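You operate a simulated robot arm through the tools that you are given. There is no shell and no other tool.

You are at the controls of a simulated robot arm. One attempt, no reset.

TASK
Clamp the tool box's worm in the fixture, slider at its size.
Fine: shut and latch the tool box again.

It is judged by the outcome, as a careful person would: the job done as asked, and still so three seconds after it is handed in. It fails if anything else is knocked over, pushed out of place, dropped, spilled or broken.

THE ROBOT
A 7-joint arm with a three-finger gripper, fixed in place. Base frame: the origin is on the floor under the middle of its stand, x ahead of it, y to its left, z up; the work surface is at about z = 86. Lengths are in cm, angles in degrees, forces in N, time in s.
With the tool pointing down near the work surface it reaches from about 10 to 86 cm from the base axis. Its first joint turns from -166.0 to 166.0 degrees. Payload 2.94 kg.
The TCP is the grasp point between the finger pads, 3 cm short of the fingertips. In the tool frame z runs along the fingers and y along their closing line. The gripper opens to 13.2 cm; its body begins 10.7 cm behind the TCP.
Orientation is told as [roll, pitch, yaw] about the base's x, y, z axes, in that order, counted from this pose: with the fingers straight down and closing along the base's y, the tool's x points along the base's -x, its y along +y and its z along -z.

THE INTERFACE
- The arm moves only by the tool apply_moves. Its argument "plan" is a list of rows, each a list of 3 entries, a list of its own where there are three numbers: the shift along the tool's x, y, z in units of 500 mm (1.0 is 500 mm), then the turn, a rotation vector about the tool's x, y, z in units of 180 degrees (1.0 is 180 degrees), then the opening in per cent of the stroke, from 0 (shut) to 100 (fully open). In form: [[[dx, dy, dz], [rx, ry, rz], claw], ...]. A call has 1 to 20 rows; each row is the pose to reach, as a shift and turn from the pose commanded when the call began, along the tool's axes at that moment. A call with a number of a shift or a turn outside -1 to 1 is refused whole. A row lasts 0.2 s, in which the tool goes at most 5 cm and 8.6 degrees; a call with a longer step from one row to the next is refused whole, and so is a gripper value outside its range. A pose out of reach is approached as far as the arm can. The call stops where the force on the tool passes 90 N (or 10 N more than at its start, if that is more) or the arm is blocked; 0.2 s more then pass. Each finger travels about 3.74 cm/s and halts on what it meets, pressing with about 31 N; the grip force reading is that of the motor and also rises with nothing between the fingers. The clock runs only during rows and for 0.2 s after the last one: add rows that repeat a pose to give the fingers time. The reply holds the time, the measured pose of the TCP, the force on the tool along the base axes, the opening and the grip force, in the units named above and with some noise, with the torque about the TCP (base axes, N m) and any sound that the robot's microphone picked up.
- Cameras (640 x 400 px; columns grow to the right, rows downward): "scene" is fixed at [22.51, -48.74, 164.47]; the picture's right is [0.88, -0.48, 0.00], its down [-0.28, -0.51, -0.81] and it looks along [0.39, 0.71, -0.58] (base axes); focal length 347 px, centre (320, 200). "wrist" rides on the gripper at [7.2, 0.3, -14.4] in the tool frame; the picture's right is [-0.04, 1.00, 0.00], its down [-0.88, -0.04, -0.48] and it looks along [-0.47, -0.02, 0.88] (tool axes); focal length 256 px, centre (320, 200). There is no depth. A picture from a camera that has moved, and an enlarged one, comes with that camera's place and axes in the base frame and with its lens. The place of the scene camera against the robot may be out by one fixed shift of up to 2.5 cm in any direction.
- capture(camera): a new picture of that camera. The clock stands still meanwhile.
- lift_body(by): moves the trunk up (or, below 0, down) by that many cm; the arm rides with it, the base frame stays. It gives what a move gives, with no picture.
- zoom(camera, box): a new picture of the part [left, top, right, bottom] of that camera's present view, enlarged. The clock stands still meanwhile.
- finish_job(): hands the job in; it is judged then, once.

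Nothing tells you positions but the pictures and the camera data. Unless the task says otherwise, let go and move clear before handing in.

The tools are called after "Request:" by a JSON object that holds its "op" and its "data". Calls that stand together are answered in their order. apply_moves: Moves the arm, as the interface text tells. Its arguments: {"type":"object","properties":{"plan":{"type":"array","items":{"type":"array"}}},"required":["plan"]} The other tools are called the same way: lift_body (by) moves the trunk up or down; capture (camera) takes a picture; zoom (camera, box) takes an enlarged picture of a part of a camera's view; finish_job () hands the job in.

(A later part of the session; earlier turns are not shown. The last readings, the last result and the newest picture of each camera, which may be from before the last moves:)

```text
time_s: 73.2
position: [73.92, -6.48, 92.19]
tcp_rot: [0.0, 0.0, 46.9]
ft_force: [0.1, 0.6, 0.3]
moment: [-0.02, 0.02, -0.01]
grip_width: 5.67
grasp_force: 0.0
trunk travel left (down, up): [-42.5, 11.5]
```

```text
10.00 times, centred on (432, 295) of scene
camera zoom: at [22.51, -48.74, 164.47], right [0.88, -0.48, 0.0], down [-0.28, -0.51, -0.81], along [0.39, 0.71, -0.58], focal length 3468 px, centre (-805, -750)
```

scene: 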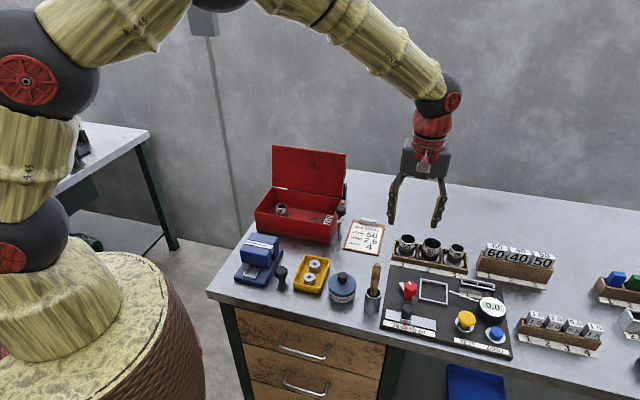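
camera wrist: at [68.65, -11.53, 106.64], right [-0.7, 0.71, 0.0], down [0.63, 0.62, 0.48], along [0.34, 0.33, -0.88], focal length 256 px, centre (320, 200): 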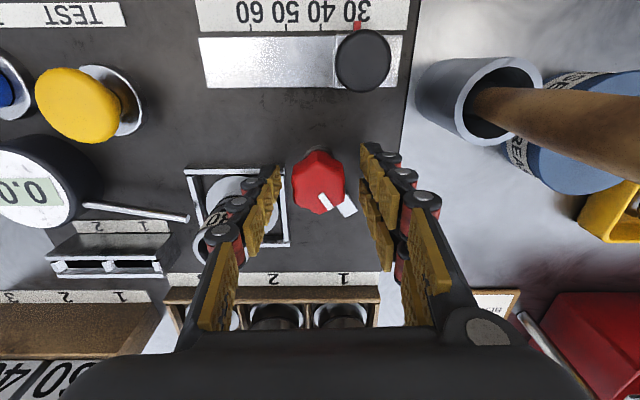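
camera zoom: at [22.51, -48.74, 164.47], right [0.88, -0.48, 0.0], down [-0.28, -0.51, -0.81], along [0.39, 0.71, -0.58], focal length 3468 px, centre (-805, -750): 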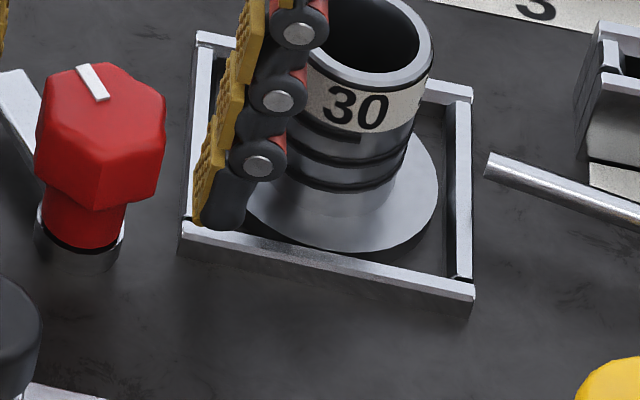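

The knob is centred within 0.1 cm. I'll close on it.

Request:
{"op": "apply_moves", "data": {"plan": [[[0, 0, 0], [0, 0, 0], 33], [[0, 0, 0], [0, 0, 0], 23], [[0, 0, 0], [0, 0, 0], 13], [[0, 0, 0], [0, 0, 0], 10], [[0, 0, 0], [0, 0, 0], 10], [[0, 0, 0], [0, 0, 0], 10], [[0, 0, 0], [0, 0, 0], 10]]}}

Request:
{"op": "capture", "data": {"camera": "wrist"}}

```text
time_s: 74.8
position: [73.97, -6.57, 92.29]
tcp_rot: [0.0, 0.0, 47.0]
ft_force: [3.4, -3.7, 0.6]
moment: [-0.02, -0.07, 0.04]
grip_width: 3.22
grasp_force: 45.7
trunk travel left (down, up): [-42.5, 11.5]
```

```text
taken
camera wrist: at [68.7, -11.57, 106.66], right [-0.7, 0.71, 0.0], down [0.63, 0.62, 0.48], along [0.34, 0.33, -0.88], focal length 256 px, centre (320, 200)
```

wrist: 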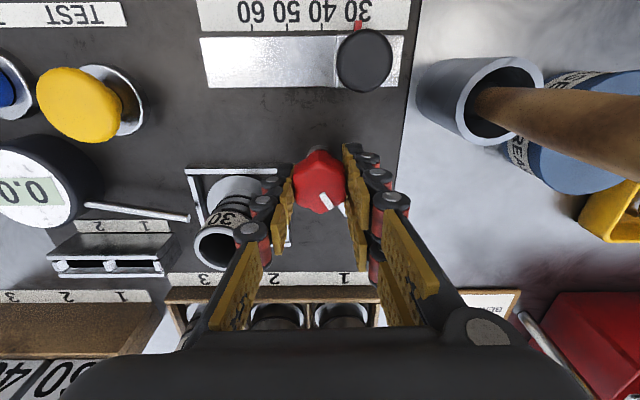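

The clamp knob is held at 3.22 cm across its flats. I'll turn it clockwise in stages, checking torque and the arm.

Request:
{"op": "apply_moves", "data": {"plan": [[[0, 0, 0], [0, 0, 0.035], 10], [[0, 0, 0], [0, 0, 0.07], 10], [[0, 0, 0], [0, 0, 0.105], 10], [[0, 0, 0], [0, 0, 0.14], 10], [[0, 0, 0], [0, 0, 0.14], 10]]}}

Request:
{"op": "capture", "data": {"camera": "wrist"}}

Request:
{"op": "zoom", "data": {"camera": "scene", "box": [385, 255, 475, 320]}}

```text
time_s: 76.0
position: [74.09, -6.59, 92.29]
tcp_rot: [0.0, 0.0, 21.7]
ft_force: [9.7, -19.0, -5.2]
moment: [-0.42, -0.18, 0.09]
grip_width: 3.2
grasp_force: 45.3
trunk travel left (down, up): [-42.5, 11.5]
```

```text
taken
camera wrist: at [67.11, -9.02, 106.66], right [-0.33, 0.94, 0.0], down [0.83, 0.29, 0.48], along [0.45, 0.16, -0.88], focal length 256 px, centre (320, 200)
```

wrist: 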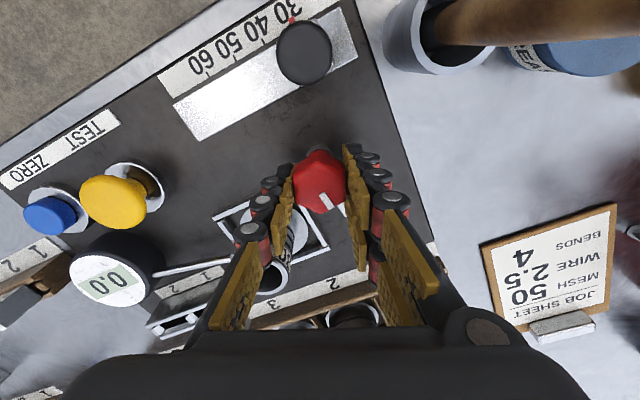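

```text
6.15 times, centred on (430, 288) of scene
camera zoom: at [22.51, -48.74, 164.47], right [0.88, -0.48, 0.0], down [-0.28, -0.51, -0.81], along [0.39, 0.71, -0.58], focal length 2134 px, centre (-357, -338)
```

zoom: 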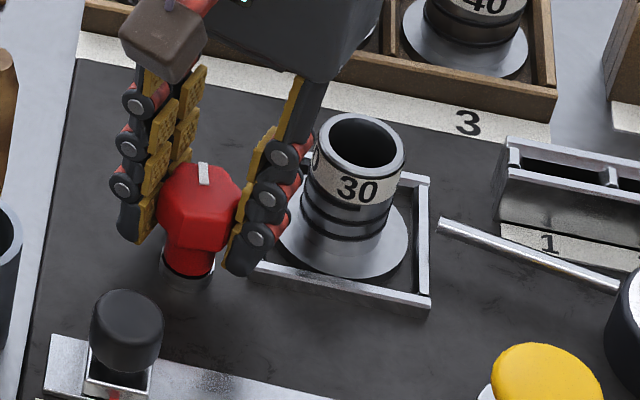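

The knob turns with the gripper. The sideways force shows the knob axis is about 0.35 cm off the gripper axis, so I'll compensate for that while continuing the turn.

Request:
{"op": "apply_moves", "data": {"plan": [[[-0.0006, -0.003, 0], [0, 0, 0], 10], [[-0.0006, -0.0038, 0], [0, 0, 0.0378], 10], [[-0.0005, -0.0046, 0], [0, 0, 0.0767], 10], [[-0.0002, -0.0056, 0], [0, 0, 0.1211], 10], [[0.0003, -0.0065, 0], [0, 0, 0.1656], 10], [[0.0007, -0.0072, 0], [0, 0, 0.2044], 10], [[0.0007, -0.0072, 0], [0, 0, 0.2044], 10]]}}

Request:
{"op": "capture", "data": {"camera": "wrist"}}

Request:
{"op": "zoom", "data": {"camera": "scene", "box": [385, 255, 475, 320]}}

```text
time_s: 77.6
position: [74.01, -6.88, 92.28]
tcp_rot: [0.0, 0.1, -15.0]
ft_force: [1.7, -19.0, 0.6]
moment: [-0.28, 0.27, 0.07]
grip_width: 3.2
grasp_force: 45.2
trunk travel left (down, up): [-42.5, 11.5]
```

```text
taken
camera wrist: at [67.07, -4.7, 106.68], right [0.3, 0.95, 0.0], down [0.84, -0.27, 0.47], along [0.45, -0.14, -0.88], focal length 256 px, centre (320, 200)
```

wrist: 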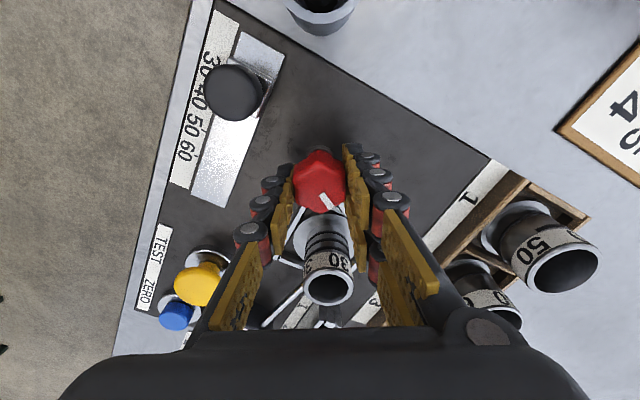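

```text
6.15 times, centred on (430, 288) of scene
camera zoom: at [22.51, -48.74, 164.47], right [0.88, -0.48, 0.0], down [-0.28, -0.51, -0.81], along [0.39, 0.71, -0.58], focal length 2134 px, centre (-357, -338)
```

zoom: 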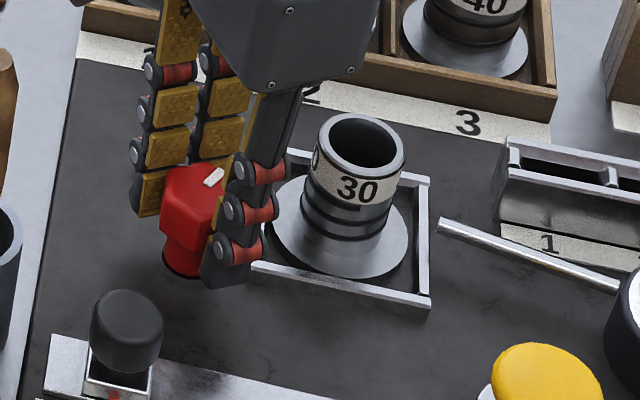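

62° turned so far and the arm is heading for the frame. I'll continue with the last quarter, relaxing the sideways force.

Request:
{"op": "apply_moves", "data": {"plan": [[[-0.0004, -0.0015, 0], [0, 0, 0], 10], [[-0.0004, -0.0026, 0], [0, 0, 0.0389], 10], [[-0.0002, -0.0035, 0], [0, 0, 0.0778], 10], [[0, -0.0043, 0], [0, 0, 0.1167], 10], [[0, -0.0043, 0], [0, 0, 0.1167], 10]]}}

Request:
{"op": "capture", "data": {"camera": "wrist"}}

Request:
{"op": "zoom", "data": {"camera": "scene", "box": [385, 255, 475, 320]}}

```text
time_s: 78.8
position: [73.87, -7.02, 92.28]
tcp_rot: [0.0, 0.1, -36.1]
ft_force: [1.3, -16.4, 1.9]
moment: [-0.23, 0.07, 0.0]
grip_width: 3.2
grasp_force: 44.7
trunk travel left (down, up): [-42.5, 11.5]
```

```text
taken
camera wrist: at [68.24, -2.5, 106.67], right [0.62, 0.78, 0.0], down [0.69, -0.55, 0.47], along [0.37, -0.3, -0.88], focal length 256 px, centre (320, 200)
```

wrist: 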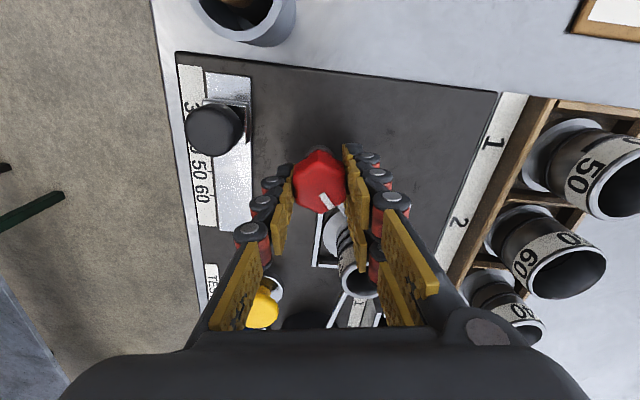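

```text
6.15 times, centred on (430, 288) of scene
camera zoom: at [22.51, -48.74, 164.47], right [0.88, -0.48, 0.0], down [-0.28, -0.51, -0.81], along [0.39, 0.71, -0.58], focal length 2134 px, centre (-357, -338)
```

zoom: 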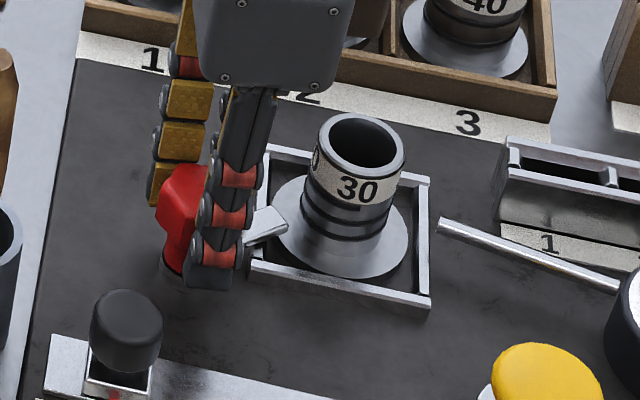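

The arm now lies over the frame bar and onto the flange. I'll turn it the rest of the way to the stop.

Request:
{"op": "apply_moves", "data": {"plan": [[[0, -0.0012, 0], [0, 0, 0.02], 10], [[0.0002, -0.002, 0], [0, 0, 0.0389], 10], [[0.0003, -0.0026, 0], [0, 0, 0.06], 10], [[0.0003, -0.0026, 0], [0, 0, 0.06], 10]]}}

Request:
{"op": "capture", "data": {"camera": "wrist"}}

Request:
{"op": "zoom", "data": {"camera": "scene", "box": [400, 265, 470, 315]}}

```text
time_s: 79.8
position: [73.76, -7.01, 92.36]
tcp_rot: [0.0, 0.1, -46.8]
ft_force: [-0.1, -7.3, -2.0]
moment: [0.13, 0.21, 0.42]
grip_width: 3.21
grasp_force: 45.3
trunk travel left (down, up): [-42.5, 11.5]
```

```text
taken
camera wrist: at [69.08, -1.5, 106.68], right [0.76, 0.65, 0.0], down [0.58, -0.67, 0.47], along [0.31, -0.36, -0.88], focal length 256 px, centre (320, 200)
```

wrist: 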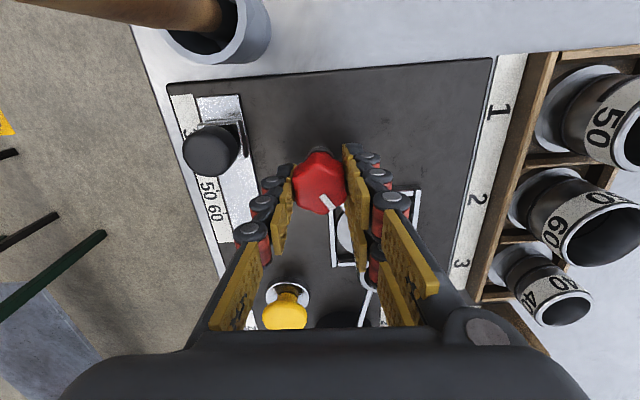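

```text
8.00 times, centred on (435, 290) of scene
camera zoom: at [22.51, -48.74, 164.47], right [0.88, -0.48, 0.0], down [-0.28, -0.51, -0.81], along [0.39, 0.71, -0.58], focal length 2774 px, centre (-600, -520)
```

zoom: 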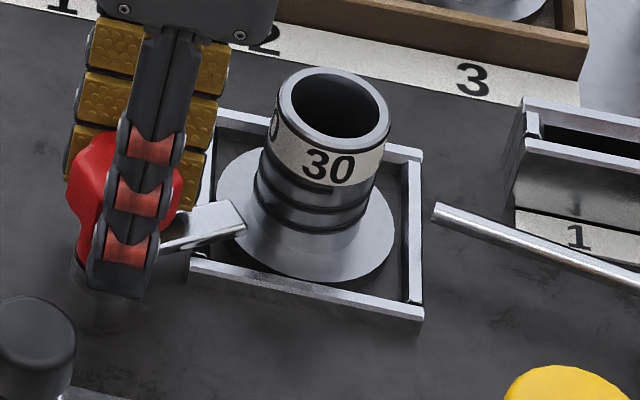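

The torque rose to 0.42 N m at about 90°, so the clamp is at its stop with the arm over the flange. I'll release and rise straight up.

Request:
{"op": "apply_moves", "data": {"plan": [[[0.0003, -0.0026, 0], [0, 0, -0.008], 10], [[0.0003, -0.0026, 0], [0, 0, -0.008], 18], [[0.0003, -0.0026, 0], [0, 0, -0.008], 26], [[0.0003, -0.0026, 0], [0, 0, -0.008], 34], [[0.0003, -0.0026, 0], [0, 0, -0.008], 34], [[0.0003, -0.0026, -0.03], [0, 0, -0.008], 34], [[0.0003, -0.0026, -0.08], [0, 0, -0.008], 34], [[0.0003, -0.0026, -0.16], [0, 0, -0.008], 34], [[0.0003, -0.0026, -0.24], [0, 0, -0.008], 34], [[0.0003, -0.0026, -0.32], [0, 0, -0.008], 34], [[0.0003, -0.0026, -0.4], [0, 0, -0.008], 34], [[0.0003, -0.0026, -0.46], [0, 0, -0.008], 34], [[0.0003, -0.0026, -0.46], [0, 0, -0.008], 34]]}}

Request:
{"op": "capture", "data": {"camera": "wrist"}}

Request:
{"op": "zoom", "data": {"camera": "scene", "box": [380, 255, 490, 340]}}

```text
time_s: 82.6
position: [73.7, -7.17, 115.29]
tcp_rot: [0.0, 0.0, -45.3]
ft_force: [1.0, -1.1, -0.5]
moment: [0.02, -0.01, 0.0]
grip_width: 4.49
grasp_force: 0.1
trunk travel left (down, up): [-42.5, 11.5]
```

```text
taken
camera wrist: at [68.74, -1.82, 129.6], right [0.74, 0.67, 0.0], down [0.59, -0.65, 0.48], along [0.32, -0.35, -0.88], focal length 256 px, centre (320, 200)
```

wrist: 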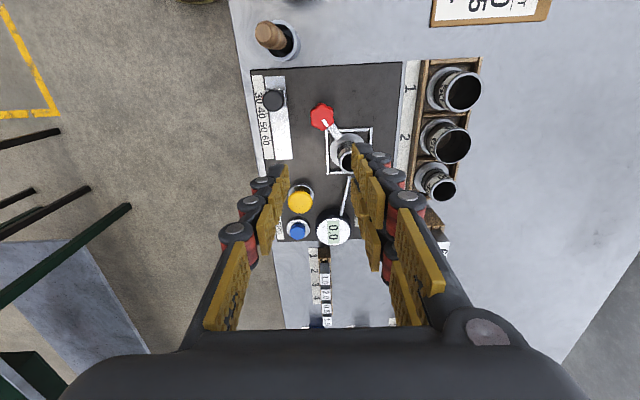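

```text
4.71 times, centred on (435, 298) of scene
camera zoom: at [22.51, -48.74, 164.47], right [0.88, -0.48, 0.0], down [-0.28, -0.51, -0.81], along [0.39, 0.71, -0.58], focal length 1632 px, centre (-221, -259)
```

zoom: 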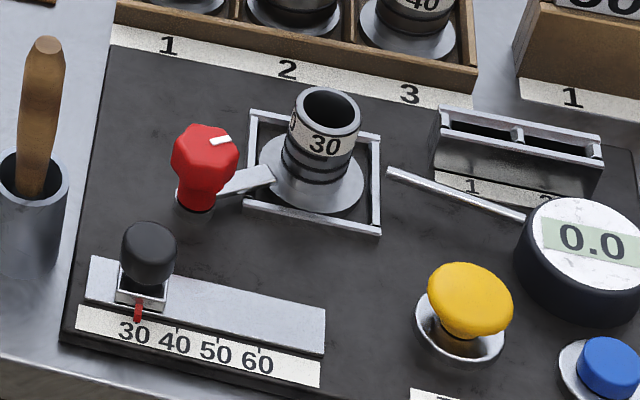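

The worm is clamped and the slider reads 30. Next I'll shut the lid by going back to its handle behind the box, travelling high above everything.

Request:
{"op": "apply_moves", "data": {"plan": [[[0, 0, -0.06], [0, 0, -0.001], 30], [[0.0633, 0.0607, -0.094], [0, 0, -0.002], 25], [[0.1266, 0.1214, -0.094], [0, 0, -0.002], 20], [[0.19, 0.182, -0.094], [0, 0, -0.002], 18], [[0.2532, 0.2428, -0.094], [0, 0, -0.002], 18], [[0.3165, 0.3035, -0.094], [0, 0, -0.002], 18], [[0.3798, 0.3642, -0.094], [0, 0, -0.002], 18], [[0.4431, 0.4248, -0.094], [0, 0, -0.002], 18], [[0.5065, 0.4855, -0.094], [0, 0, -0.002], 18], [[0.5698, 0.5462, -0.094], [0, 0, -0.002], 18], [[0.633, 0.607, -0.094], [0, 0, -0.002], 18], [[0.6964, 0.6676, -0.094], [0, 0, -0.002], 18], [[0.7597, 0.7283, -0.094], [0, 0, -0.002], 18], [[0.823, 0.789, -0.094], [0, 0, -0.002], 18], [[0.823, 0.789, -0.094], [0, 0, -0.002], 18]]}}

Request:
{"op": "capture", "data": {"camera": "wrist"}}

Request:
{"op": "zoom", "data": {"camera": "scene", "box": [230, 90, 390, 230]}}

```text
time_s: 85.8
position: [72.5, 49.98, 120.04]
tcp_rot: [-0.1, 0.0, -45.0]
ft_force: [0.1, -0.5, 0.8]
moment: [0.03, -0.01, 0.01]
grip_width: 2.38
grasp_force: 0.0
trunk travel left (down, up): [-42.5, 11.5]
```

```text
taken
camera wrist: at [67.51, 55.24, 134.6], right [0.74, 0.68, 0.0], down [0.59, -0.65, 0.48], along [0.32, -0.35, -0.88], focal length 256 px, centre (320, 200)
```

wrist: 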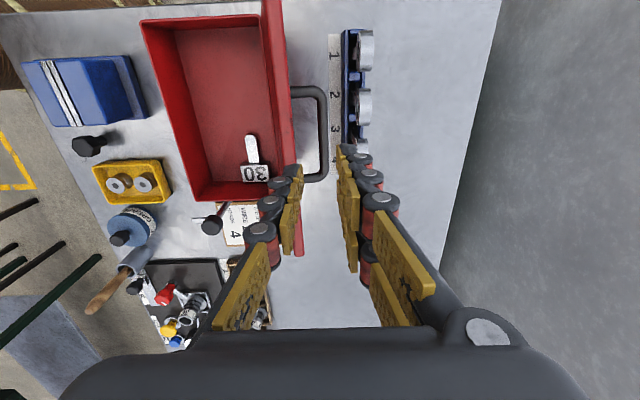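

```text
2.86 times, centred on (310, 160) of scene
camera zoom: at [22.51, -48.74, 164.47], right [0.88, -0.48, 0.0], down [-0.28, -0.51, -0.81], along [0.39, 0.71, -0.58], focal length 991 px, centre (349, 314)
```

zoom: 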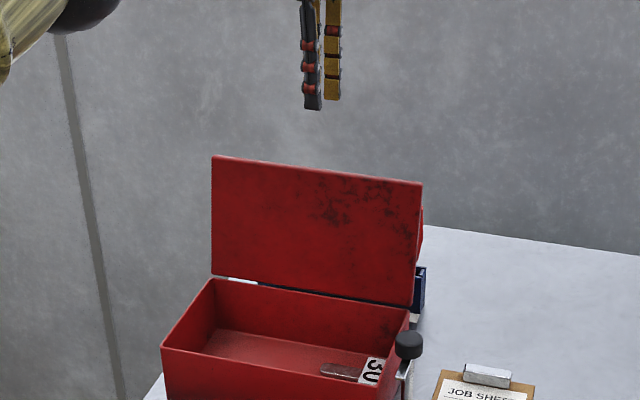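

Request:
{"op": "zoom", "data": {"camera": "wrist", "box": [260, 70, 390, 200]}}

Request:
{"op": "zoom", "data": {"camera": "scene", "box": [385, 285, 455, 340]}}

```text
3.08 times, centred on (325, 135) of wrist
camera zoom: at [67.51, 55.24, 134.6], right [0.74, 0.68, 0.0], down [0.59, -0.65, 0.48], along [0.32, -0.35, -0.88], focal length 788 px, centre (305, 400)
```

zoom: 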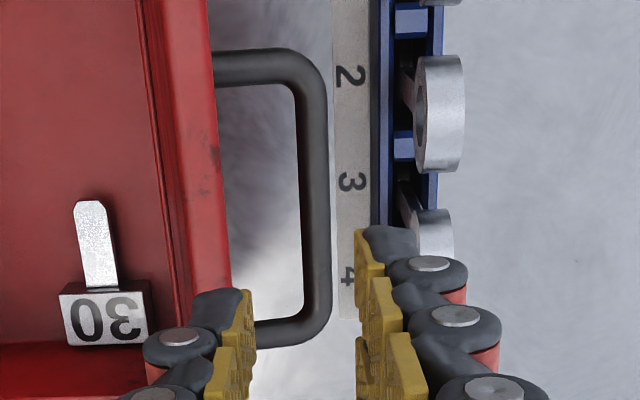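

```text
7.27 times, centred on (420, 312) of scene
camera zoom: at [22.51, -48.74, 164.47], right [0.88, -0.48, 0.0], down [-0.28, -0.51, -0.81], along [0.39, 0.71, -0.58], focal length 2522 px, centre (-407, -618)
```

zoom: 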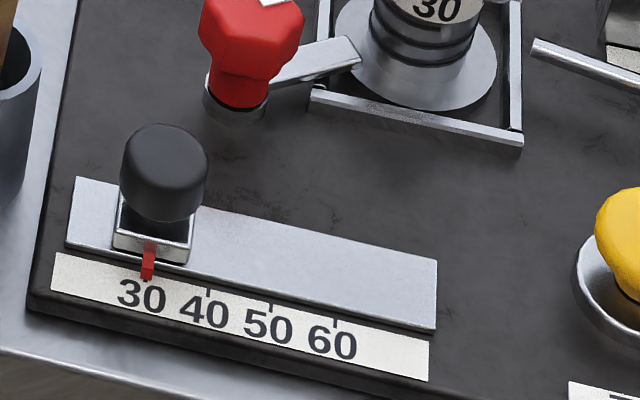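

The bar is 0.4 cm behind the gripper axis. I'll shift, narrow the opening to 2 cm and go partway down to check it lines up, keeping clear of the wrench rings.

Request:
{"op": "apply_moves", "data": {"plan": [[[0, 0.004, 0.04], [0, 0, 0], 16], [[0, 0.007, 0.1], [0, 0, 0], 16], [[0, 0.007, 0.16], [0, 0, 0], 16], [[0, 0.007, 0.2], [0, 0, 0], 16], [[0, 0.007, 0.2], [0, 0, 0], 16]]}}

Request:
{"op": "zoom", "data": {"camera": "wrist", "box": [240, 80, 400, 280]}}

Request:
{"op": "capture", "data": {"camera": "wrist"}}

```text
time_s: 87.0
position: [73.04, 50.16, 109.94]
tcp_rot: [0.0, -0.1, -45.0]
ft_force: [0.4, -0.4, -1.1]
moment: [0.0, -0.02, -0.01]
grip_width: 2.1
grasp_force: 0.1
trunk travel left (down, up): [-42.5, 11.5]
```

```text
2.00 times, centred on (320, 180) of wrist
camera zoom: at [68.03, 55.53, 124.32], right [0.74, 0.68, 0.0], down [0.59, -0.65, 0.48], along [0.32, -0.35, -0.88], focal length 512 px, centre (320, 240)
```

zoom: 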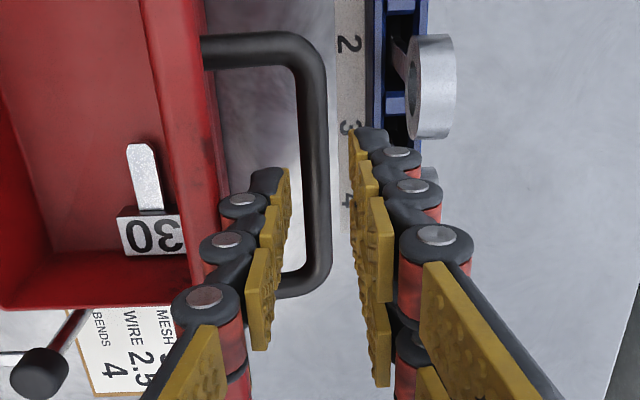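

```text
taken
camera wrist: at [68.03, 55.53, 124.32], right [0.74, 0.68, 0.0], down [0.59, -0.65, 0.48], along [0.32, -0.35, -0.88], focal length 256 px, centre (320, 200)
```

wrist: 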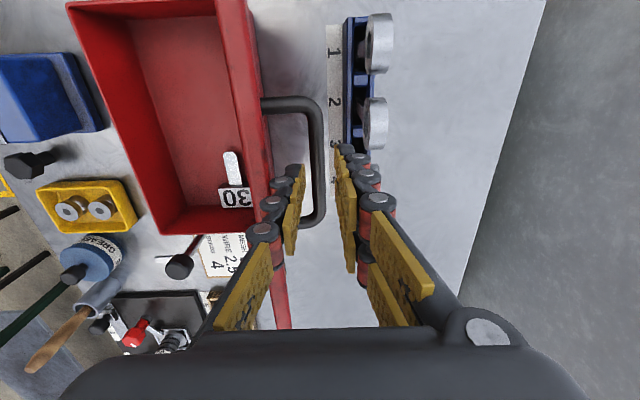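

The bar sits slightly toward the lid side of centre. I'll shift back 0.2 cm and go down over it.

Request:
{"op": "apply_moves", "data": {"plan": [[[0, -0.004, 0.02], [0, 0, 0], 16], [[0, -0.004, 0.05], [0, 0, 0], 16], [[0, -0.004, 0.075], [0, 0, 0], 16], [[0, -0.004, 0.092], [0, 0, 0], 16], [[0, -0.004, 0.092], [0, 0, 0], 16]]}}

Request:
{"op": "zoom", "data": {"camera": "wrist", "box": [240, 80, 400, 280]}}

Request:
{"op": "zoom", "data": {"camera": "scene", "box": [240, 100, 384, 220]}}

```text
time_s: 88.2
position: [72.95, 50.04, 105.24]
tcp_rot: [0.0, 0.0, -44.8]
ft_force: [0.8, 0.5, 0.4]
moment: [-0.03, 0.0, -0.03]
grip_width: 2.07
grasp_force: 0.1
trunk travel left (down, up): [-42.5, 11.5]
```

```text
2.00 times, centred on (320, 180) of wrist
camera zoom: at [68.04, 55.38, 119.74], right [0.74, 0.68, 0.0], down [0.6, -0.65, 0.48], along [0.32, -0.35, -0.88], focal length 512 px, centre (320, 240)
```

zoom: 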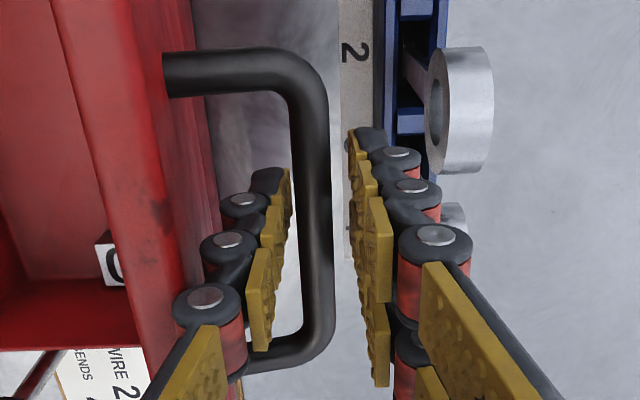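

```text
3.33 times, centred on (312, 160) of scene
camera zoom: at [22.51, -48.74, 164.47], right [0.88, -0.48, 0.0], down [-0.28, -0.51, -0.81], along [0.39, 0.71, -0.58], focal length 1156 px, centre (347, 333)
```

zoom: 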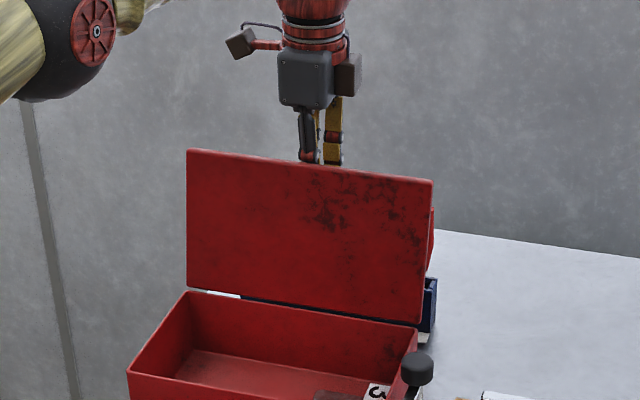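

The bar is between the pads. I'll close on it.

Request:
{"op": "apply_moves", "data": {"plan": [[[0, -0.002, 0], [0, 0, 0], 12], [[0, -0.004, 0], [0, 0, 0], 6], [[0, -0.004, 0], [0, 0, 0], 0], [[0, -0.004, 0], [0, 0, 0], 0], [[0, -0.004, 0], [0, 0, 0], 0]]}}

Request:
{"op": "zoom", "data": {"camera": "wrist", "box": [240, 80, 400, 280]}}

```text
time_s: 89.4
position: [73.05, 49.87, 105.41]
tcp_rot: [-0.1, 0.1, -45.1]
ft_force: [1.2, 2.4, 3.2]
moment: [0.11, 0.06, -0.78]
grip_width: 1.05
grasp_force: 38.4
trunk travel left (down, up): [-42.5, 11.5]
```

```text
2.00 times, centred on (320, 180) of wrist
camera zoom: at [67.93, 55.23, 119.83], right [0.74, 0.68, 0.0], down [0.59, -0.65, 0.48], along [0.32, -0.35, -0.88], focal length 512 px, centre (320, 240)
```

zoom: 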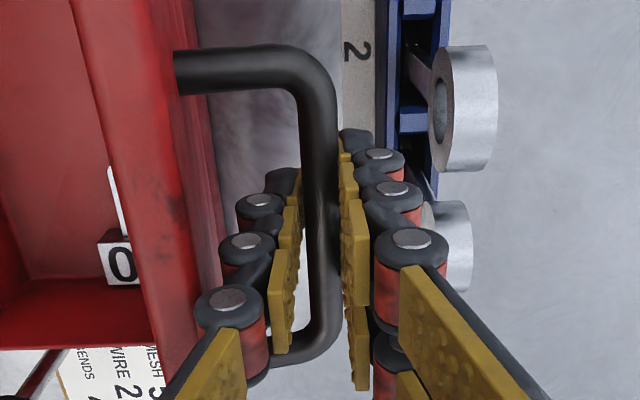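

The handle is gripped. I'll bring the lid forward along its arc, starting with the first 30°.

Request:
{"op": "apply_moves", "data": {"plan": [[[0, -0.0172, -0.011], [0, 0, 0], 0], [[0, -0.0372, -0.0214], [0, 0, 0], 0], [[0, -0.058, -0.03], [0, 0, 0], 0], [[0, -0.0792, -0.0366], [0, 0, 0], 0], [[0, -0.1012, -0.0414], [0, 0, 0], 0], [[0, -0.1234, -0.0444], [0, 0, 0], 0], [[0, -0.1234, -0.0444], [0, 0, 0], 0]]}}

Request:
{"op": "capture", "data": {"camera": "wrist"}}

Request:
{"op": "zoom", "data": {"camera": "scene", "box": [240, 100, 384, 220]}}

```text
time_s: 91.0
position: [68.52, 45.41, 107.49]
tcp_rot: [-0.2, 0.0, -45.0]
ft_force: [4.9, -4.6, -8.4]
moment: [0.11, -0.11, -0.81]
grip_width: 1.13
grasp_force: 37.7
trunk travel left (down, up): [-42.5, 11.5]
```

```text
taken
camera wrist: at [63.51, 50.81, 121.87], right [0.74, 0.68, 0.0], down [0.6, -0.65, 0.48], along [0.32, -0.35, -0.88], focal length 256 px, centre (320, 200)
```

wrist: 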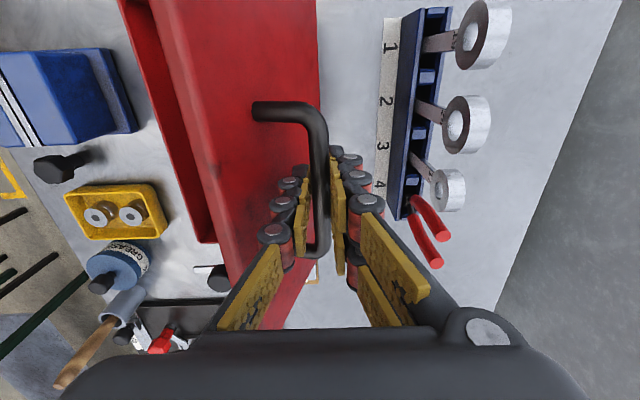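

```text
3.33 times, centred on (312, 160) of scene
camera zoom: at [22.51, -48.74, 164.47], right [0.88, -0.48, 0.0], down [-0.28, -0.51, -0.81], along [0.39, 0.71, -0.58], focal length 1156 px, centre (347, 333)
```

zoom: 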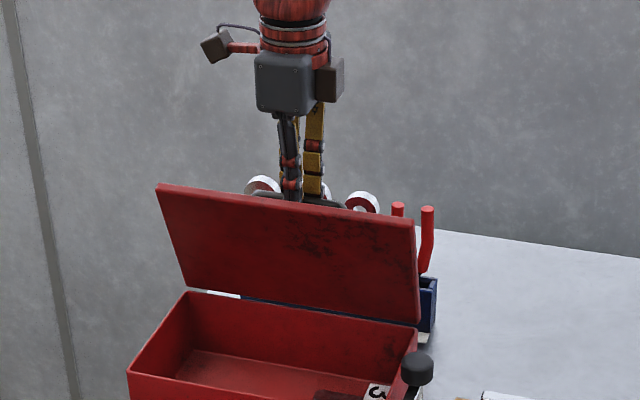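

Request:
{"op": "apply_moves", "data": {"plan": [[[0, -0.0224, 0.0], [0, 0, 0], 0], [[0, -0.0448, 0.002], [0, 0, 0], 0], [[0, -0.067, 0.005], [0, 0, 0], 0], [[0, -0.089, 0.0098], [0, 0, 0], 0], [[0, -0.1102, 0.0164], [0, 0, 0], 0], [[0, -0.131, 0.025], [0, 0, 0], 0], [[0, -0.1508, 0.0354], [0, 0, 0], 0], [[0, -0.1508, 0.0354], [0, 0, 0], 0]]}}

Request:
{"op": "capture", "data": {"camera": "wrist"}}

Request:
{"op": "zoom", "data": {"camera": "scene", "box": [240, 110, 384, 230]}}

```text
time_s: 92.8
position: [63.11, 40.26, 105.83]
tcp_rot: [0.1, 0.1, -44.9]
ft_force: [3.8, 1.0, -6.4]
moment: [0.25, 0.02, -0.73]
grip_width: 1.14
grasp_force: 37.8
trunk travel left (down, up): [-42.5, 11.5]
```

```text
taken
camera wrist: at [58.23, 45.57, 120.2], right [0.74, 0.68, 0.0], down [0.6, -0.65, 0.48], along [0.32, -0.35, -0.88], focal length 256 px, centre (320, 200)
```

wrist: 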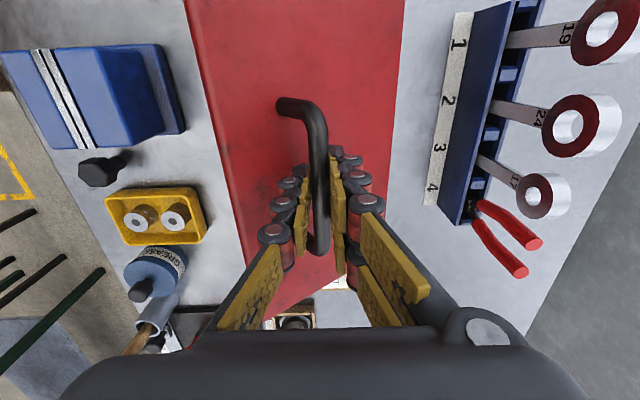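

```text
3.33 times, centred on (312, 170) of scene
camera zoom: at [22.51, -48.74, 164.47], right [0.88, -0.48, 0.0], down [-0.28, -0.51, -0.81], along [0.39, 0.71, -0.58], focal length 1156 px, centre (347, 300)
```

zoom: 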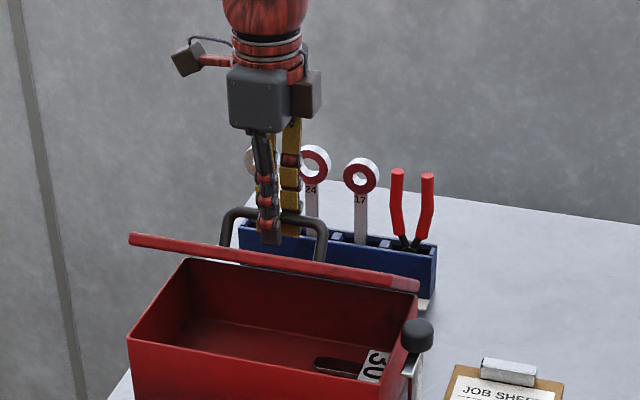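

Request:
{"op": "apply_moves", "data": {"plan": [[[0, -0.019, 0.012], [0, 0, 0], 0], [[0, -0.0368, 0.0256], [0, 0, 0], 0], [[0, -0.0534, 0.0406], [0, 0, 0], 0], [[0, -0.0684, 0.0572], [0, 0, 0], 0], [[0, -0.0822, 0.075], [0, 0, 0], 0], [[0, -0.0895, 0.085], [0, 0, 0], 0], [[0, -0.0895, 0.085], [0, 0, 0], 0]]}}

Request:
{"op": "zoom", "data": {"camera": "scene", "box": [240, 130, 384, 250]}}

```text
time_s: 94.4
position: [60.08, 37.07, 101.54]
tcp_rot: [0.0, 0.0, -45.0]
ft_force: [3.5, 2.1, -4.2]
moment: [0.01, -0.23, -0.15]
grip_width: 1.07
grasp_force: 37.4
trunk travel left (down, up): [-42.5, 11.5]
```

```text
3.33 times, centred on (312, 190) of scene
camera zoom: at [22.51, -48.74, 164.47], right [0.88, -0.48, 0.0], down [-0.28, -0.51, -0.81], along [0.39, 0.71, -0.58], focal length 1156 px, centre (347, 233)
```

zoom: 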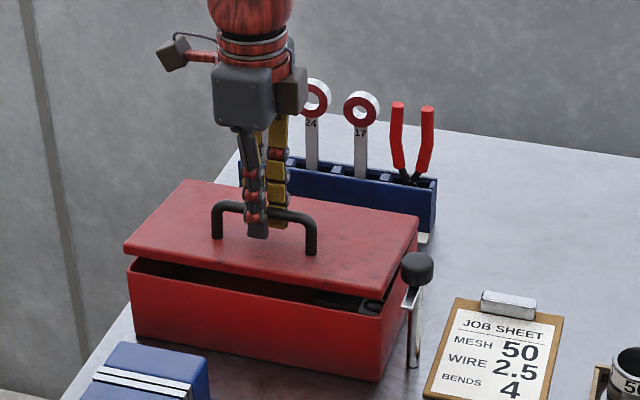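

Request:
{"op": "apply_moves", "data": {"plan": [[[0, -0.0036, 0.0068], [0, 0, 0], 0], [[0, -0.0072, 0.0136], [0, 0, 0], 0], [[0, -0.0108, 0.0202], [0, 0, 0], 0], [[0, -0.0108, 0.0225], [0, 0, 0], 0], [[0, -0.0108, 0.0225], [0, 0, 0], 0]]}}

Request:
{"op": "zoom", "data": {"camera": "scene", "box": [240, 150, 360, 250]}}

```text
time_s: 95.6
position: [59.64, 36.66, 100.45]
tcp_rot: [-0.1, 0.0, -45.0]
ft_force: [0.7, 3.2, -4.9]
moment: [0.09, -0.06, -0.04]
grip_width: 1.05
grasp_force: 37.7
trunk travel left (down, up): [-42.5, 11.5]
```

```text
4.00 times, centred on (300, 200) of scene
camera zoom: at [22.51, -48.74, 164.47], right [0.88, -0.48, 0.0], down [-0.28, -0.51, -0.81], along [0.39, 0.71, -0.58], focal length 1387 px, centre (400, 200)
```

zoom: 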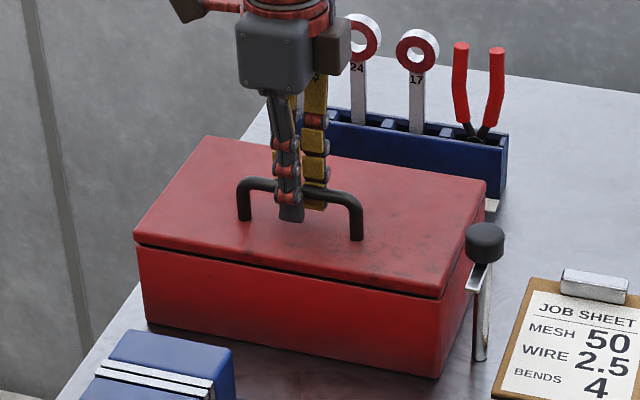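

Request:
{"op": "apply_moves", "data": {"plan": [[[0, -0.0005, 0.004], [0, 0, 0], 0], [[0, -0.001, 0.007], [0, 0, 0], 0], [[0, -0.001, 0.007], [0, 0, 0], 0]]}}

Request:
{"op": "zoom", "data": {"camera": "scene", "box": [250, 185, 350, 245]}}

```text
time_s: 96.4
position: [59.47, 36.63, 100.26]
tcp_rot: [0.1, 0.0, -45.0]
ft_force: [-1.4, 0.0, 8.1]
moment: [0.39, 0.38, -0.05]
grip_width: 1.07
grasp_force: 38.0
trunk travel left (down, up): [-42.5, 11.5]
```

```text
6.40 times, centred on (300, 215) of scene
camera zoom: at [22.51, -48.74, 164.47], right [0.88, -0.48, 0.0], down [-0.28, -0.51, -0.81], along [0.39, 0.71, -0.58], focal length 2220 px, centre (448, 104)
```

zoom: 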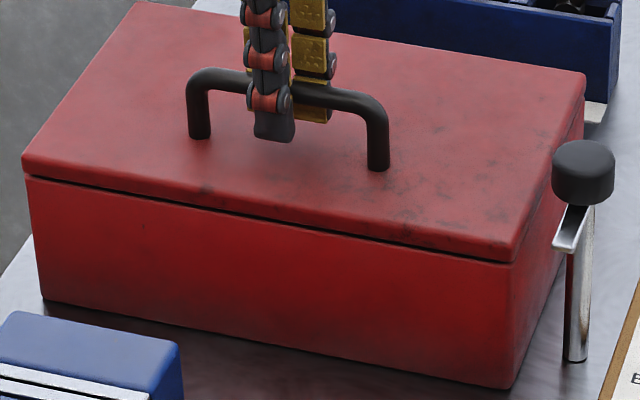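

The lid is shut (8 N upward contact). I'll release the handle, rise, and swing over to the latch knob.

Request:
{"op": "apply_moves", "data": {"plan": [[[0, 0, -0.002], [0, 0, 0], 12], [[0, 0, -0.002], [0, 0, 0], 25], [[0, 0, -0.002], [0, 0, 0], 38], [[0, 0, -0.002], [0, 0, 0], 45], [[0, 0, -0.002], [0, 0, 0], 45], [[0, 0, -0.04], [0, 0, 0], 45], [[0, 0, -0.1], [0, 0, 0], 45], [[0, 0, -0.18], [0, 0, 0], 45], [[0, 0, -0.26], [0, 0, 0], 45], [[0, 0, -0.28], [0, 0, 0], 45]]}}

Request:
{"op": "zoom", "data": {"camera": "scene", "box": [240, 140, 370, 250]}}

```text
time_s: 98.6
position: [59.66, 36.48, 114.18]
tcp_rot: [-0.1, 0.1, -45.0]
ft_force: [0.3, 0.6, -0.7]
moment: [0.02, 0.02, 0.01]
grip_width: 5.94
grasp_force: 0.1
trunk travel left (down, up): [-42.5, 11.5]
```

```text
3.64 times, centred on (305, 195) of scene
camera zoom: at [22.51, -48.74, 164.47], right [0.88, -0.48, 0.0], down [-0.28, -0.51, -0.81], along [0.39, 0.71, -0.58], focal length 1261 px, centre (374, 218)
```

zoom: 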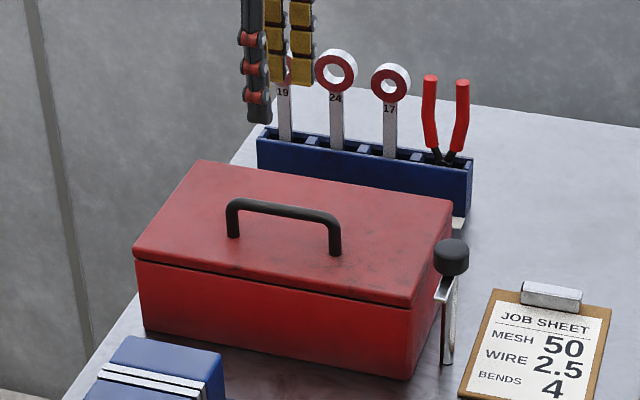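

Request:
{"op": "apply_moves", "data": {"plan": [[[-0.023, -0.001, 0], [0, 0, -0.0456], 50], [[-0.046, -0.002, 0], [0, 0, -0.0913], 55], [[-0.069, -0.003, 0], [0, 0, -0.1369], 60], [[-0.092, -0.004, 0], [0, 0, -0.1826], 60], [[-0.115, -0.005, 0], [0, 0, -0.2282], 60], [[-0.138, -0.006, 0], [0, 0, -0.2739], 60], [[-0.161, -0.007, 0], [0, 0, -0.3195], 60], [[-0.184, -0.008, 0], [0, 0, -0.3651], 60], [[-0.207, -0.009, 0], [0, 0, -0.4108], 60], [[-0.23, -0.01, 0], [0, 0, -0.4564], 60], [[-0.253, -0.011, 0], [0, 0, -0.5021], 60], [[-0.276, -0.012, 0], [0, 0, -0.5477], 60], [[-0.299, -0.013, 0], [0, 0, -0.5934], 60], [[-0.3217, -0.0134, 0], [0, 0, -0.639], 60], [[-0.3217, -0.0134, 0.08], [0, 0, -0.639], 60], [[-0.3217, -0.0134, 0.16], [0, 0, -0.639], 60], [[-0.3217, -0.0134, 0.2], [0, 0, -0.639], 60], [[-0.3217, -0.0134, 0.2], [0, 0, -0.639], 60]]}}

Request:
{"op": "capture", "data": {"camera": "wrist"}}

Request:
{"op": "zoom", "data": {"camera": "scene", "box": [290, 150, 390, 240]}}

```text
time_s: 102.4
position: [70.44, 24.87, 104.17]
tcp_rot: [-0.1, 0.1, 70.0]
ft_force: [-1.0, 0.3, 0.0]
moment: [0.0, 0.0, -0.01]
grip_width: 7.89
grasp_force: 0.1
trunk travel left (down, up): [-42.5, 11.5]
```

```text
taken
camera wrist: at [67.68, 18.19, 118.51], right [-0.92, 0.38, 0.0], down [0.34, 0.81, 0.48], along [0.18, 0.44, -0.88], focal length 256 px, centre (320, 200)
```

wrist: 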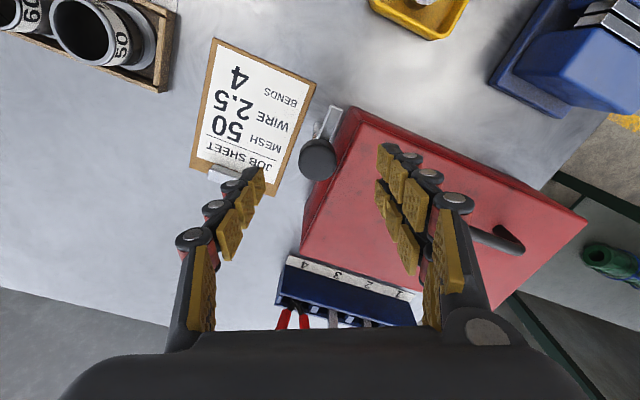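

```text
4.44 times, centred on (340, 195) of scene
camera zoom: at [22.51, -48.74, 164.47], right [0.88, -0.48, 0.0], down [-0.28, -0.51, -0.81], along [0.39, 0.71, -0.58], focal length 1541 px, centre (231, 222)
```

zoom: 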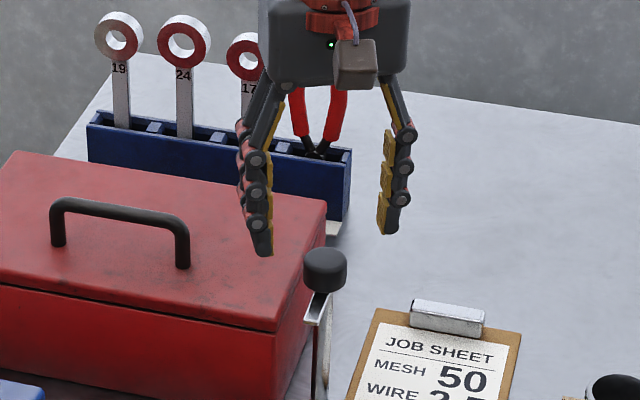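

The knob is right on the gripper axis. I'll go down 4 cm and close on it in one call.

Request:
{"op": "apply_moves", "data": {"plan": [[[0, 0, 0.04], [0, 0, 0], 60], [[0, 0, 0.08], [0, 0, 0], 60], [[0, 0, 0.08], [0, 0, 0], 60], [[0, 0, 0.08], [0, 0, 0], 45], [[0, 0, 0.08], [0, 0, 0], 30], [[0, 0, 0.08], [0, 0, 0], 15], [[0, 0, 0.08], [0, 0, 0], 10], [[0, 0, 0.08], [0, 0, 0], 10], [[0, 0, 0.08], [0, 0, 0], 10]]}}

Request:
{"op": "capture", "data": {"camera": "wrist"}}

Request:
{"op": "zoom", "data": {"camera": "scene", "box": [310, 165, 380, 221]}}

```text
time_s: 104.4
position: [70.84, 24.76, 100.23]
tcp_rot: [0.0, -0.1, 70.1]
ft_force: [9.0, -4.8, -3.5]
moment: [-0.2, -0.24, 0.0]
grip_width: 3.06
grasp_force: 35.3
trunk travel left (down, up): [-42.5, 11.5]
```

```text
taken
camera wrist: at [67.88, 18.14, 114.56], right [-0.92, 0.38, 0.0], down [0.34, 0.81, 0.48], along [0.18, 0.44, -0.88], focal length 256 px, centre (320, 200)
```

wrist: 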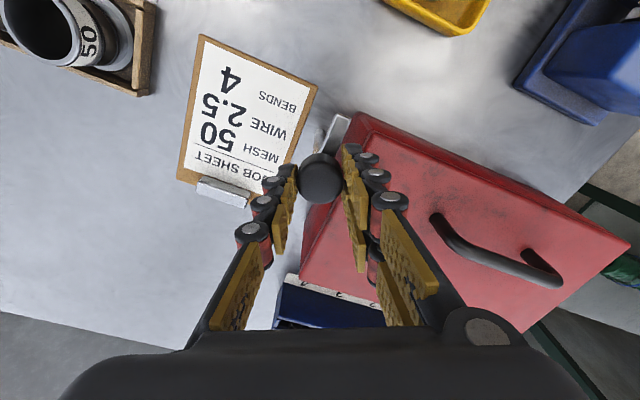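

```text
7.14 times, centred on (345, 193) of scene
camera zoom: at [22.51, -48.74, 164.47], right [0.88, -0.48, 0.0], down [-0.28, -0.51, -0.81], along [0.39, 0.71, -0.58], focal length 2477 px, centre (141, 250)
```

zoom: 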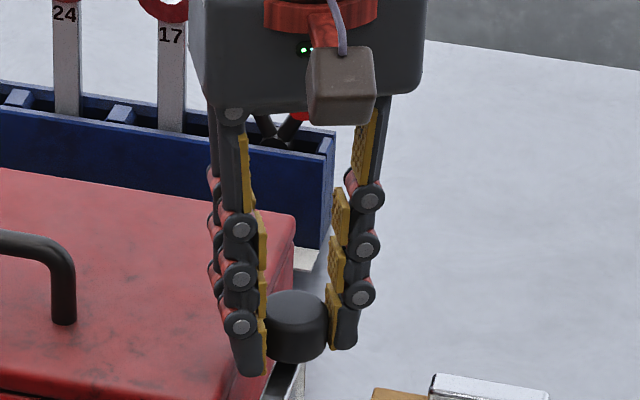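

The knob is gripped. I'll turn it clockwise to bring the tongue back over the lid.

Request:
{"op": "apply_moves", "data": {"plan": [[[0, 0, 0], [0, 0, 0.042], 10], [[0, 0, 0], [0, 0, 0.084], 10], [[0, 0, 0], [0, 0, 0.126], 10], [[0, 0, 0], [0, 0, 0.168], 10], [[0, 0, 0], [0, 0, 0.21], 10], [[0, 0, 0], [0, 0, 0.252], 10], [[0, 0, 0], [0, 0, 0.294], 10], [[0, 0, 0], [0, 0, 0.336], 10], [[0, 0, 0], [0, 0, 0.336], 10]]}}

Request:
{"op": "zoom", "data": {"camera": "scene", "box": [310, 165, 380, 221]}}

Request:
{"op": "capture", "data": {"camera": "wrist"}}

```text
time_s: 106.4
position: [70.79, 24.75, 100.15]
tcp_rot: [0.0, 0.0, 9.4]
ft_force: [23.6, -1.5, 4.7]
moment: [0.09, -0.69, 0.01]
grip_width: 3.05
grasp_force: 44.5
trunk travel left (down, up): [-42.5, 11.5]
```

```text
7.14 times, centred on (345, 193) of scene
camera zoom: at [22.51, -48.74, 164.47], right [0.88, -0.48, 0.0], down [-0.28, -0.51, -0.81], along [0.39, 0.71, -0.58], focal length 2477 px, centre (141, 250)
```

zoom: 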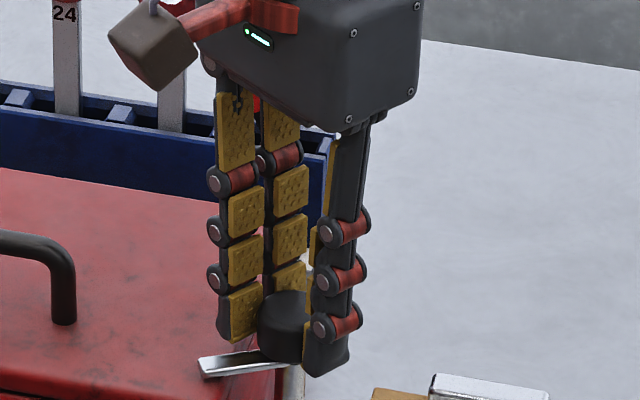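

```text
taken
camera wrist: at [63.46, 23.86, 114.53], right [-0.12, 0.99, 0.0], down [0.87, 0.11, 0.48], along [0.47, 0.06, -0.88], focal length 256 px, centre (320, 200)
```

wrist: 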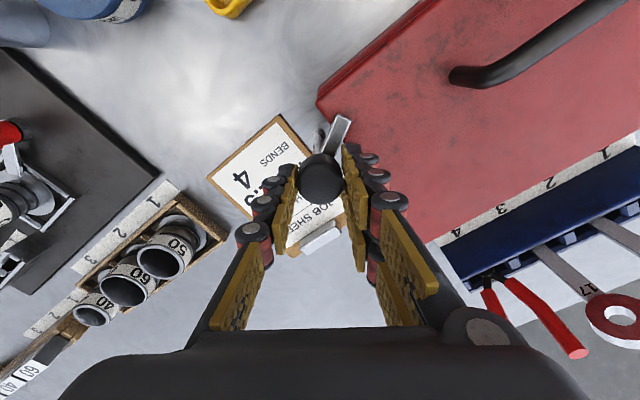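

The tongue has come round about 60°. I'll ease the side force and finish the turn to its stop.

Request:
{"op": "apply_moves", "data": {"plan": [[[-0.0024, -0.0004, 0], [0, 0, 0], 10], [[-0.0024, -0.0004, 0], [0, 0, 0.042], 10], [[-0.0024, -0.0004, 0], [0, 0, 0.084], 10], [[-0.0024, -0.0004, 0], [0, 0, 0.126], 10], [[-0.0024, -0.0004, 0], [0, 0, 0.168], 10], [[-0.0024, -0.0004, 0], [0, 0, 0.195], 10], [[-0.0024, -0.0004, 0], [0, 0, 0.195], 10]]}}

Request:
{"op": "zoom", "data": {"camera": "scene", "box": [310, 165, 380, 221]}}

Request:
{"op": "capture", "data": {"camera": "wrist"}}

```text
time_s: 108.0
position: [70.59, 24.68, 100.06]
tcp_rot: [-0.1, 0.1, -25.6]
ft_force: [11.6, 2.8, 7.5]
moment: [0.19, -0.21, 0.35]
grip_width: 3.07
grasp_force: 44.9
trunk travel left (down, up): [-42.5, 11.5]
```

```text
7.14 times, centred on (345, 193) of scene
camera zoom: at [22.51, -48.74, 164.47], right [0.88, -0.48, 0.0], down [-0.28, -0.51, -0.81], along [0.39, 0.71, -0.58], focal length 2477 px, centre (141, 250)
```

zoom: 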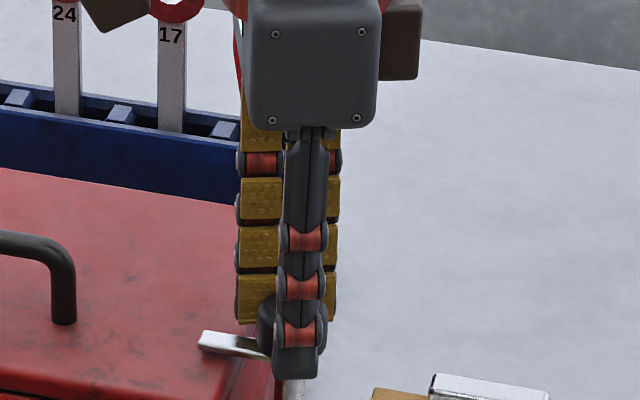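

```text
taken
camera wrist: at [64.16, 28.2, 114.5], right [0.47, 0.88, 0.0], down [0.78, -0.41, 0.47], along [0.42, -0.22, -0.88], focal length 256 px, centre (320, 200)
```

wrist: 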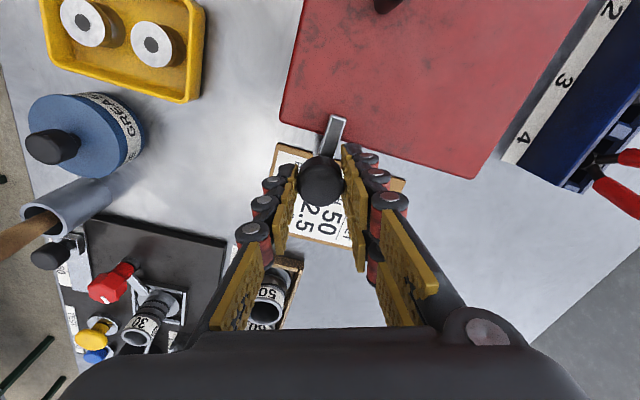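

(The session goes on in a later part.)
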